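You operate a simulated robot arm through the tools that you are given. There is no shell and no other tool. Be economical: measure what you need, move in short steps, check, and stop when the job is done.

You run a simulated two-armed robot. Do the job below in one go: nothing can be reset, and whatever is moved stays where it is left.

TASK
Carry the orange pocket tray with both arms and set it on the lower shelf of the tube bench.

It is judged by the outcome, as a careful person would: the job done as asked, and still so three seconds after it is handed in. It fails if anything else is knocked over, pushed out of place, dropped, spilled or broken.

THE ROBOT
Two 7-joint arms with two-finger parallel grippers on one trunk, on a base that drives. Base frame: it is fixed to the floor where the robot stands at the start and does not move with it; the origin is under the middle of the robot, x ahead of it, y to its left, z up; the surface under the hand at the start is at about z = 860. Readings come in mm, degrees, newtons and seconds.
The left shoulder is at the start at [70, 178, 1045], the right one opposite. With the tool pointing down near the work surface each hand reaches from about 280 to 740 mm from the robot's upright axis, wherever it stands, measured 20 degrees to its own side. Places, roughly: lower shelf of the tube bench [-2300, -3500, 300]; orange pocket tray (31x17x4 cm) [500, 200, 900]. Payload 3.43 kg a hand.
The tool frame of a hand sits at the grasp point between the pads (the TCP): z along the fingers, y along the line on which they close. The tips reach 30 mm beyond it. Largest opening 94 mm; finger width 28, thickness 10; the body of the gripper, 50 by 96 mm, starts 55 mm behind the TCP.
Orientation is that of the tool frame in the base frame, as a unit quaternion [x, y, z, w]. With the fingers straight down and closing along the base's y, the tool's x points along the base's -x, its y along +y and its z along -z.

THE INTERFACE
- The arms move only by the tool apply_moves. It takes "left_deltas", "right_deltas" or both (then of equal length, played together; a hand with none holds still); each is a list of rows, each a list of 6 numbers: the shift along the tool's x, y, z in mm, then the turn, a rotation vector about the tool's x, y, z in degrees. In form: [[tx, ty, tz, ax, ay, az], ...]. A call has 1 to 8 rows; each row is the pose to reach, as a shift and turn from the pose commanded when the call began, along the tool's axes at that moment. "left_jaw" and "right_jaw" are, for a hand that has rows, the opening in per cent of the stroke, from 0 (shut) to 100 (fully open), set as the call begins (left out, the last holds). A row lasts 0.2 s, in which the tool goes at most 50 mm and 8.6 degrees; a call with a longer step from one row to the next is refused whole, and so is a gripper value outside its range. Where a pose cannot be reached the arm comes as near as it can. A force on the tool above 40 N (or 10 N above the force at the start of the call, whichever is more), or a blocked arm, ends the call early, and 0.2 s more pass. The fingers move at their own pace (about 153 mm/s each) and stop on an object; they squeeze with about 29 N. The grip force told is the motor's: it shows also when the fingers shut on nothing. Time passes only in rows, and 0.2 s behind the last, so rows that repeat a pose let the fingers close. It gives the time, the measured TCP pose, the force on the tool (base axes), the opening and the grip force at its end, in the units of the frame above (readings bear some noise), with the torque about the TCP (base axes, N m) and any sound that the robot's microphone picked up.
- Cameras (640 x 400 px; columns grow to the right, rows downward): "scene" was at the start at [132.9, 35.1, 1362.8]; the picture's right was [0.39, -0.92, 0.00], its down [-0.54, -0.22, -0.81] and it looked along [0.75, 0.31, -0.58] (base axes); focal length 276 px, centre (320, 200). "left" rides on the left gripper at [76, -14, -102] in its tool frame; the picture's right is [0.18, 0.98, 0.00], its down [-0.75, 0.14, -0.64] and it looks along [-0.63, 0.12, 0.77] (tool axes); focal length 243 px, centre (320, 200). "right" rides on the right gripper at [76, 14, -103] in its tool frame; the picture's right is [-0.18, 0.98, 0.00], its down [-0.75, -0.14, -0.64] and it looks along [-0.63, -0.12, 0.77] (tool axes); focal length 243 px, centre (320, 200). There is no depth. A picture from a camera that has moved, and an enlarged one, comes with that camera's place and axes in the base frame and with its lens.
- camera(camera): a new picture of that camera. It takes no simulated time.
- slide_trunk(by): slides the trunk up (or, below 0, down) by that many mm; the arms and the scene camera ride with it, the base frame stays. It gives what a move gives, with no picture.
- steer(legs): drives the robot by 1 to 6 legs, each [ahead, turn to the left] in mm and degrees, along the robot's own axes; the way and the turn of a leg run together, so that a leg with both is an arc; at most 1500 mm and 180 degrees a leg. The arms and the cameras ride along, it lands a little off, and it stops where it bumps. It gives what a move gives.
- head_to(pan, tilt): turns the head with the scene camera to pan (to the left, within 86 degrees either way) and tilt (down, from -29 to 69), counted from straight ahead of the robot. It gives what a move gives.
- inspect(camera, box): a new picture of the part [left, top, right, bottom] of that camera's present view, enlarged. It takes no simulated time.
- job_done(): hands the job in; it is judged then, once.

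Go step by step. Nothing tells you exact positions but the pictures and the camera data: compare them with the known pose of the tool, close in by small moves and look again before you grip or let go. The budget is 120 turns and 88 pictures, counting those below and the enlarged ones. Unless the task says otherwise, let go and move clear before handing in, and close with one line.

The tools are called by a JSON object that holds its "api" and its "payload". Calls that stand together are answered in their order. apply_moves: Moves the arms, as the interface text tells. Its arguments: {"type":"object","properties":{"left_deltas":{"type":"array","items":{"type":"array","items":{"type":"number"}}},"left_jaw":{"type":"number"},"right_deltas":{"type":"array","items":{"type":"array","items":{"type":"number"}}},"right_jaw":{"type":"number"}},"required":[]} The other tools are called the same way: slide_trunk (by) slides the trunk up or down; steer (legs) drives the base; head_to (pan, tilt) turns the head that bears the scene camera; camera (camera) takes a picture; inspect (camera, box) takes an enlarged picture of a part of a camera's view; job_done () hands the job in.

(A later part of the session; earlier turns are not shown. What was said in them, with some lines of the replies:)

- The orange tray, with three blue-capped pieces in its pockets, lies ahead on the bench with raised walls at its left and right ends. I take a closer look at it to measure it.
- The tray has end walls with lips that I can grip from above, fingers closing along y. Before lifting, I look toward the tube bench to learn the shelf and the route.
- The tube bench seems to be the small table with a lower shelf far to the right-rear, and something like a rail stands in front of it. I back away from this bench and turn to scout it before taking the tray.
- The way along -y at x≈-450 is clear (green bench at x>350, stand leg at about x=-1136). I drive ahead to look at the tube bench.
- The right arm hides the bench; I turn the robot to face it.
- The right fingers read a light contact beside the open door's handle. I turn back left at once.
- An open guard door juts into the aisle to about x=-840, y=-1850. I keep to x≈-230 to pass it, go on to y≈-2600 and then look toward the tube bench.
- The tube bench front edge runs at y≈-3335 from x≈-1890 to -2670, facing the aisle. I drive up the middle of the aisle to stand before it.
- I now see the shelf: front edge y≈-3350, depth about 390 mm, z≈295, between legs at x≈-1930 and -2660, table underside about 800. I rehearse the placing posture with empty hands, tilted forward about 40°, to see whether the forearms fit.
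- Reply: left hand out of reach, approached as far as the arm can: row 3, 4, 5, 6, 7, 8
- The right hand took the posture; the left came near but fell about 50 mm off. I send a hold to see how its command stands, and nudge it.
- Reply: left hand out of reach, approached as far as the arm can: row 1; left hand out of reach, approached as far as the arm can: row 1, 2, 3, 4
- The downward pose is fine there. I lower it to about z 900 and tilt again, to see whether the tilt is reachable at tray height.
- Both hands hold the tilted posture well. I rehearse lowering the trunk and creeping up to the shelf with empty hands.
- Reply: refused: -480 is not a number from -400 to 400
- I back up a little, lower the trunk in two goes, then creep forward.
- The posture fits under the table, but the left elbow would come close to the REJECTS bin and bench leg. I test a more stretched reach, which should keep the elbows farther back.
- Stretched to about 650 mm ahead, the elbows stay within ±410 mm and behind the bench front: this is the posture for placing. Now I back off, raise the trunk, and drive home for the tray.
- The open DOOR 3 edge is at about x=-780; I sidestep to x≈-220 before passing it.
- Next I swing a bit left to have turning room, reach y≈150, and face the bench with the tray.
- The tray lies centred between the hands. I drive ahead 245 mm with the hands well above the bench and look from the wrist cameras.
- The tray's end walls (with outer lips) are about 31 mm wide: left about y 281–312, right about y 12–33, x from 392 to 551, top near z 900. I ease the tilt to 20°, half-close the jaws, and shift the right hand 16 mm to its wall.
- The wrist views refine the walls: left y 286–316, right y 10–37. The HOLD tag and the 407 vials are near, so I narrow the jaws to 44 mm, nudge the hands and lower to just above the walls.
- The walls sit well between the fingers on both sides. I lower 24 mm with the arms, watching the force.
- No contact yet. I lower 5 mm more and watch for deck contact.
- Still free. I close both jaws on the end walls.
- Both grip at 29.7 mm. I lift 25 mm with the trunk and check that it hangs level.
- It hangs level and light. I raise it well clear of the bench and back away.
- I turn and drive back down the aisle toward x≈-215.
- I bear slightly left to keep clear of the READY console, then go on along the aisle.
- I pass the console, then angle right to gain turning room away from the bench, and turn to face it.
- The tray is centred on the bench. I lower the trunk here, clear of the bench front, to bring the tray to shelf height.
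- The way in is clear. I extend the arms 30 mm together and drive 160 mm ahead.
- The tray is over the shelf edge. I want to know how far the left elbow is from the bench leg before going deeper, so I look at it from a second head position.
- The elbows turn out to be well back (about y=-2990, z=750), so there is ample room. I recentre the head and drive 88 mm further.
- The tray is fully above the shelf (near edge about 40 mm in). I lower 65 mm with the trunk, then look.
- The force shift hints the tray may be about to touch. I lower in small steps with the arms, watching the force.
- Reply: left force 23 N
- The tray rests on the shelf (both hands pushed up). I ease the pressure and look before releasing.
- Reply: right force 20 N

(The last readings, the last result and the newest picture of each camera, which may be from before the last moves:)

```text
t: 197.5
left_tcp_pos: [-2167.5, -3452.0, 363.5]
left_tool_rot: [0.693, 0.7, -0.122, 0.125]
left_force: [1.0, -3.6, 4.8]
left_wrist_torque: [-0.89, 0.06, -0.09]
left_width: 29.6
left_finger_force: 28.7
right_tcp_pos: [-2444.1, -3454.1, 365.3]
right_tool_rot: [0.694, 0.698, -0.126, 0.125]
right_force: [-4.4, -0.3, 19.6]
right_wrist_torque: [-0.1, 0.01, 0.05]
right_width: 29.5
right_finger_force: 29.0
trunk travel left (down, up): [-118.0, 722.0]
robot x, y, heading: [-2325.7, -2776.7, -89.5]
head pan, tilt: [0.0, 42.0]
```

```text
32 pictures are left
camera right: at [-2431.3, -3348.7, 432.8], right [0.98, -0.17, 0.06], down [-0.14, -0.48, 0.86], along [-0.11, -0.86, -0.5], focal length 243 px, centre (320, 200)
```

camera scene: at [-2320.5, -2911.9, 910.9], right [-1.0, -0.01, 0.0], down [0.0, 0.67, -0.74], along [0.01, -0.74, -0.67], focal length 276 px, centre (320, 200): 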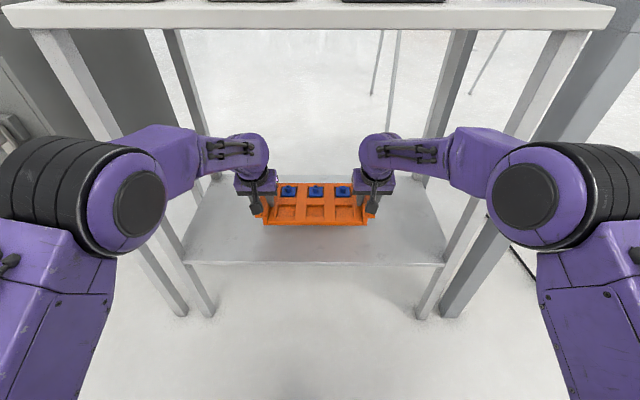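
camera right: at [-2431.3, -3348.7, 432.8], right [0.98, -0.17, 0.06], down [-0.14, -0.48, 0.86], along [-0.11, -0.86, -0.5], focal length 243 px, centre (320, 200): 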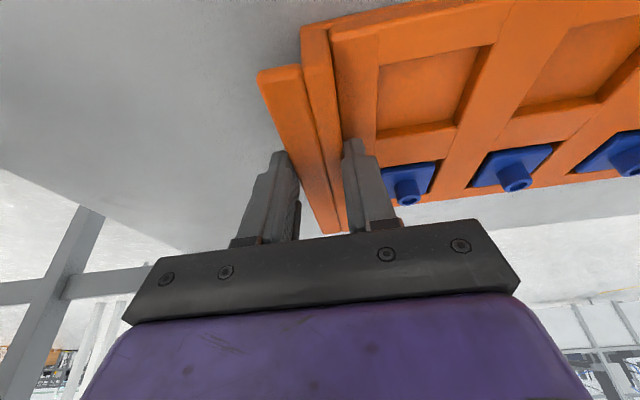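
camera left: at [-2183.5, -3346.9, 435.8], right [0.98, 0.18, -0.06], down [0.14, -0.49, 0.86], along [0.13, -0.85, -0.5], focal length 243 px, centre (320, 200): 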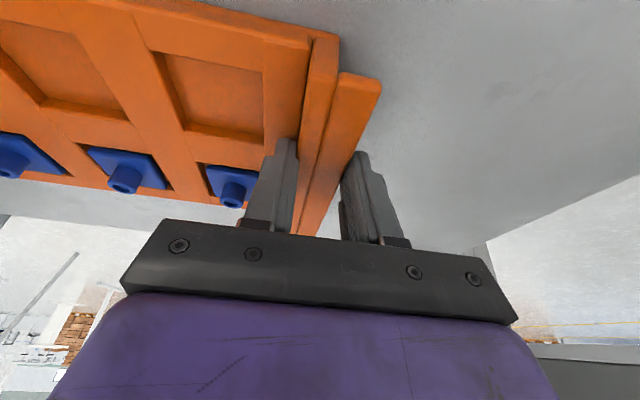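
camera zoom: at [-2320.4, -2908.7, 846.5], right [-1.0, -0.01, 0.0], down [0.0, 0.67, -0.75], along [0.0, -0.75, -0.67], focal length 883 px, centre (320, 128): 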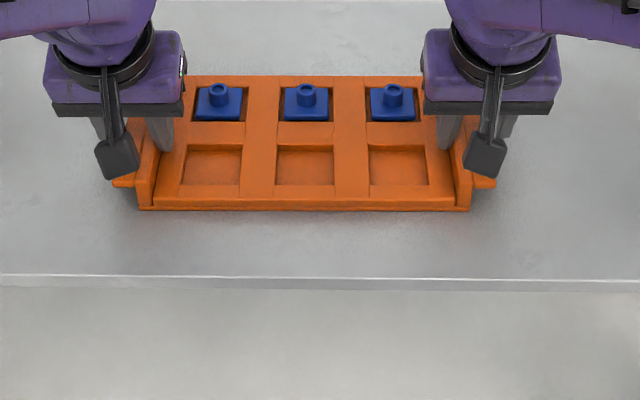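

The tray sits flat with its shadow tight under the front. I ease the right hand a little too.

{"api": "apply_moves", "payload": {"right_deltas": [[-0.8, 0, -2.2, 0, 0, 0], [-0.8, 0, -2.2, 0, 0, 0]], "left_deltas": [[0, 0, 0, 0, 0, 0], [0, 0, 0, 0, 0, 0]]}}

```text
t: 198.1
left_tcp_pos: [-2168.1, -3452.4, 363.5]
left_tool_rot: [0.693, 0.699, -0.121, 0.125]
left_force: [2.9, 7.4, 11.6]
left_wrist_torque: [-0.13, 0.1, -0.58]
left_width: 29.7
left_finger_force: 29.8
right_tcp_pos: [-2443.2, -3454.6, 363.2]
right_tool_rot: [0.694, 0.698, -0.123, 0.125]
right_force: [-5.0, -7.2, 5.5]
right_wrist_torque: [-0.91, 0.1, -0.58]
right_width: 29.7
right_finger_force: 29.0
trunk travel left (down, up): [-118.0, 722.0]
robot x, y, heading: [-2322.2, -2775.4, -89.6]
head pan, tilt: [0.0, 42.0]
```

Resting with moderate contact only. I open both jaws to the same 44 mm as before gripping.

{"api": "apply_moves", "payload": {"left_deltas": [[0, 0, 0, 0, 0, 0], [0, 0, 0, 0, 0, 0]], "right_deltas": [[0, 0, 0, 0, 0, 0], [0, 0, 0, 0, 0, 0]], "left_jaw": 48, "right_jaw": 48}}

{"api": "camera", "payload": {"camera": "left"}}

{"api": "camera", "payload": {"camera": "right"}}

```text
t: 198.7
left_tcp_pos: [-2167.2, -3452.5, 362.6]
left_tool_rot: [0.693, 0.7, -0.122, 0.124]
left_force: [2.5, 1.4, 7.6]
left_wrist_torque: [0.09, 0.06, -0.09]
left_width: 43.7
left_finger_force: 0.0
right_tcp_pos: [-2442.7, -3454.0, 363.8]
right_tool_rot: [0.693, 0.7, -0.122, 0.125]
right_force: [0.3, -0.3, 0.4]
right_wrist_torque: [-0.02, 0.04, -0.03]
right_width: 45.1
right_finger_force: 0.0
trunk travel left (down, up): [-118.0, 722.0]
robot x, y, heading: [-2325.4, -2777.7, -89.8]
head pan, tilt: [0.0, 42.0]
```

```text
31 pictures are left
camera left: at [-2183.4, -3345.9, 434.5], right [0.98, 0.18, -0.06], down [0.14, -0.49, 0.86], along [0.13, -0.85, -0.5], focal length 243 px, centre (320, 200)
```

left: 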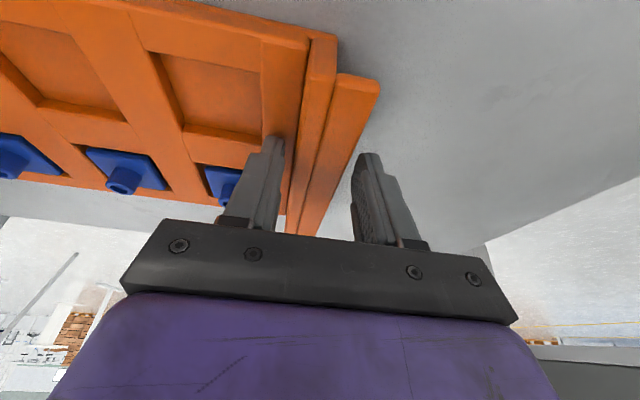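

```text
30 pictures are left
camera right: at [-2430.3, -3348.7, 432.2], right [0.98, -0.16, 0.06], down [-0.14, -0.49, 0.86], along [-0.11, -0.86, -0.5], focal length 243 px, centre (320, 200)
```

right: 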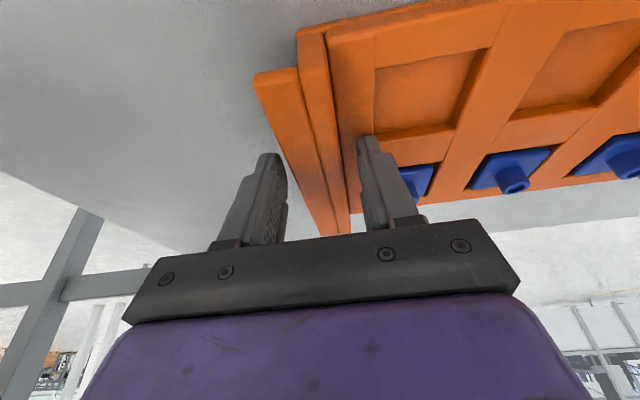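

Released on both sides. I raise the hands straight up 45 mm off the walls.

{"api": "apply_moves", "payload": {"left_deltas": [[-1, 0, -2.8, 0, 0, 0], [-3.4, 0, -9.4, 0, 0, 0], [-6.8, 0, -18.8, 0, 0, 0], [-11, 0, -30, 0, 0, 0], [-15.4, 0, -42.3, 0, 0, 0], [-15.4, 0, -42.3, 0, 0, 0]], "right_deltas": [[-1, 0, -2.8, 0, 0, 0], [-3.4, 0, -9.4, 0, 0, 0], [-6.8, 0, -18.8, 0, 0, 0], [-11, 0, -30, 0, 0, 0], [-15.4, 0, -42.3, 0, 0, 0], [-15.4, 0, -42.3, 0, 0, 0]]}}

{"api": "camera", "payload": {"camera": "scene"}}

```text
t: 200.1
left_tcp_pos: [-2168.2, -3451.8, 407.7]
left_tool_rot: [0.694, 0.698, -0.123, 0.123]
left_force: [-0.5, -0.4, 0.1]
left_wrist_torque: [0.03, -0.01, 0.01]
left_width: 45.2
left_finger_force: 0.1
right_tcp_pos: [-2443.6, -3455.8, 408.2]
right_tool_rot: [0.694, 0.698, -0.124, 0.124]
right_force: [-0.7, -0.2, 0.5]
right_wrist_torque: [0.02, -0.01, 0.0]
right_width: 45.1
right_finger_force: 0.0
trunk travel left (down, up): [-118.0, 722.0]
robot x, y, heading: [-2321.5, -2776.0, -89.8]
head pan, tilt: [0.0, 42.0]
```

```text
29 pictures are left
camera scene: at [-2320.6, -2911.2, 846.1], right [-1.0, -0.01, 0.0], down [0.0, 0.67, -0.74], along [0.01, -0.74, -0.67], focal length 276 px, centre (320, 200)
```

scene: 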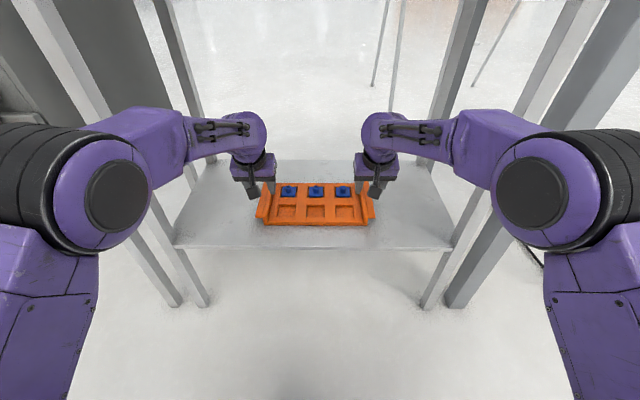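

The tray is left lying on the shelf and the fingers are clear above it. I back straight out and check.

{"api": "steer", "payload": {"legs": [[-300, 0]]}}

{"api": "camera", "payload": {"camera": "scene"}}

{"api": "inspect", "payload": {"camera": "scene", "box": [220, 100, 420, 225]}}

```text
t: 202.1
left_tcp_pos: [-2170.5, -3155.3, 406.8]
left_tool_rot: [0.693, 0.7, -0.12, 0.123]
left_force: [0.4, 0.8, 0.0]
left_wrist_torque: [0.0, 0.01, 0.04]
left_width: 45.2
left_finger_force: 0.1
right_tcp_pos: [-2445.7, -3159.7, 408.6]
right_tool_rot: [0.693, 0.699, -0.123, 0.124]
right_force: [-0.5, -0.6, 1.0]
right_wrist_torque: [0.0, 0.03, 0.02]
right_width: 45.2
right_finger_force: 0.0
trunk travel left (down, up): [-118.0, 722.0]
robot x, y, heading: [-2323.0, -2482.8, -89.6]
head pan, tilt: [0.0, 42.0]
```

```text
28 pictures are left
camera scene: at [-2322.7, -2614.7, 846.1], right [-1.0, -0.01, 0.0], down [-0.01, 0.67, -0.74], along [0.01, -0.74, -0.67], focal length 276 px, centre (320, 200)
```

scene: 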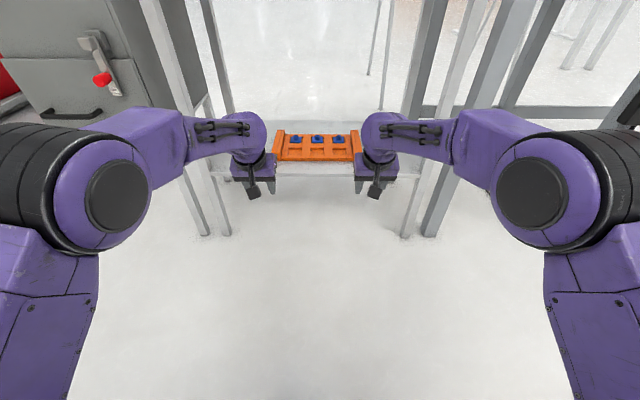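

```text
3.20 times, centred on (320, 162) of scene
camera zoom: at [-2322.7, -2614.7, 846.1], right [-1.0, -0.01, 0.0], down [-0.01, 0.67, -0.74], along [0.01, -0.74, -0.67], focal length 883 px, centre (320, 320)
```

zoom: 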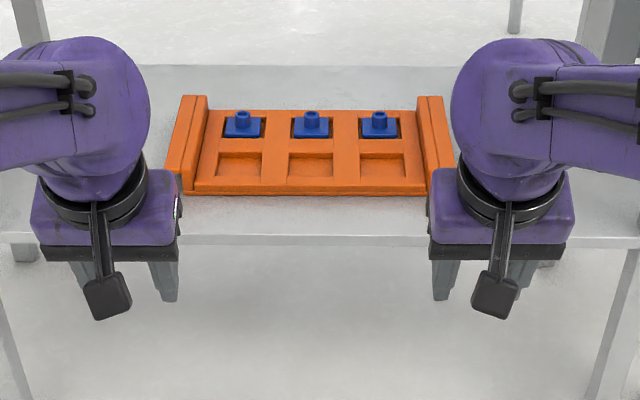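

The tray rests flat on the lower shelf with its three parts in place, and the hands and robot are clear. I hand the job in.

{"api": "job_done", "payload": {}}

```text
The job is handed in.
```

I carried the orange pocket tray with both arms and set it flat on the lower shelf of the tube bench. Its three parts are still in their pockets, and both hands are clear. While scouting with empty hands, the right gripper lightly touched something near the handle of the open DOOR 3 (about 2 N). I backed off at once and saw no sign that anything had moved.
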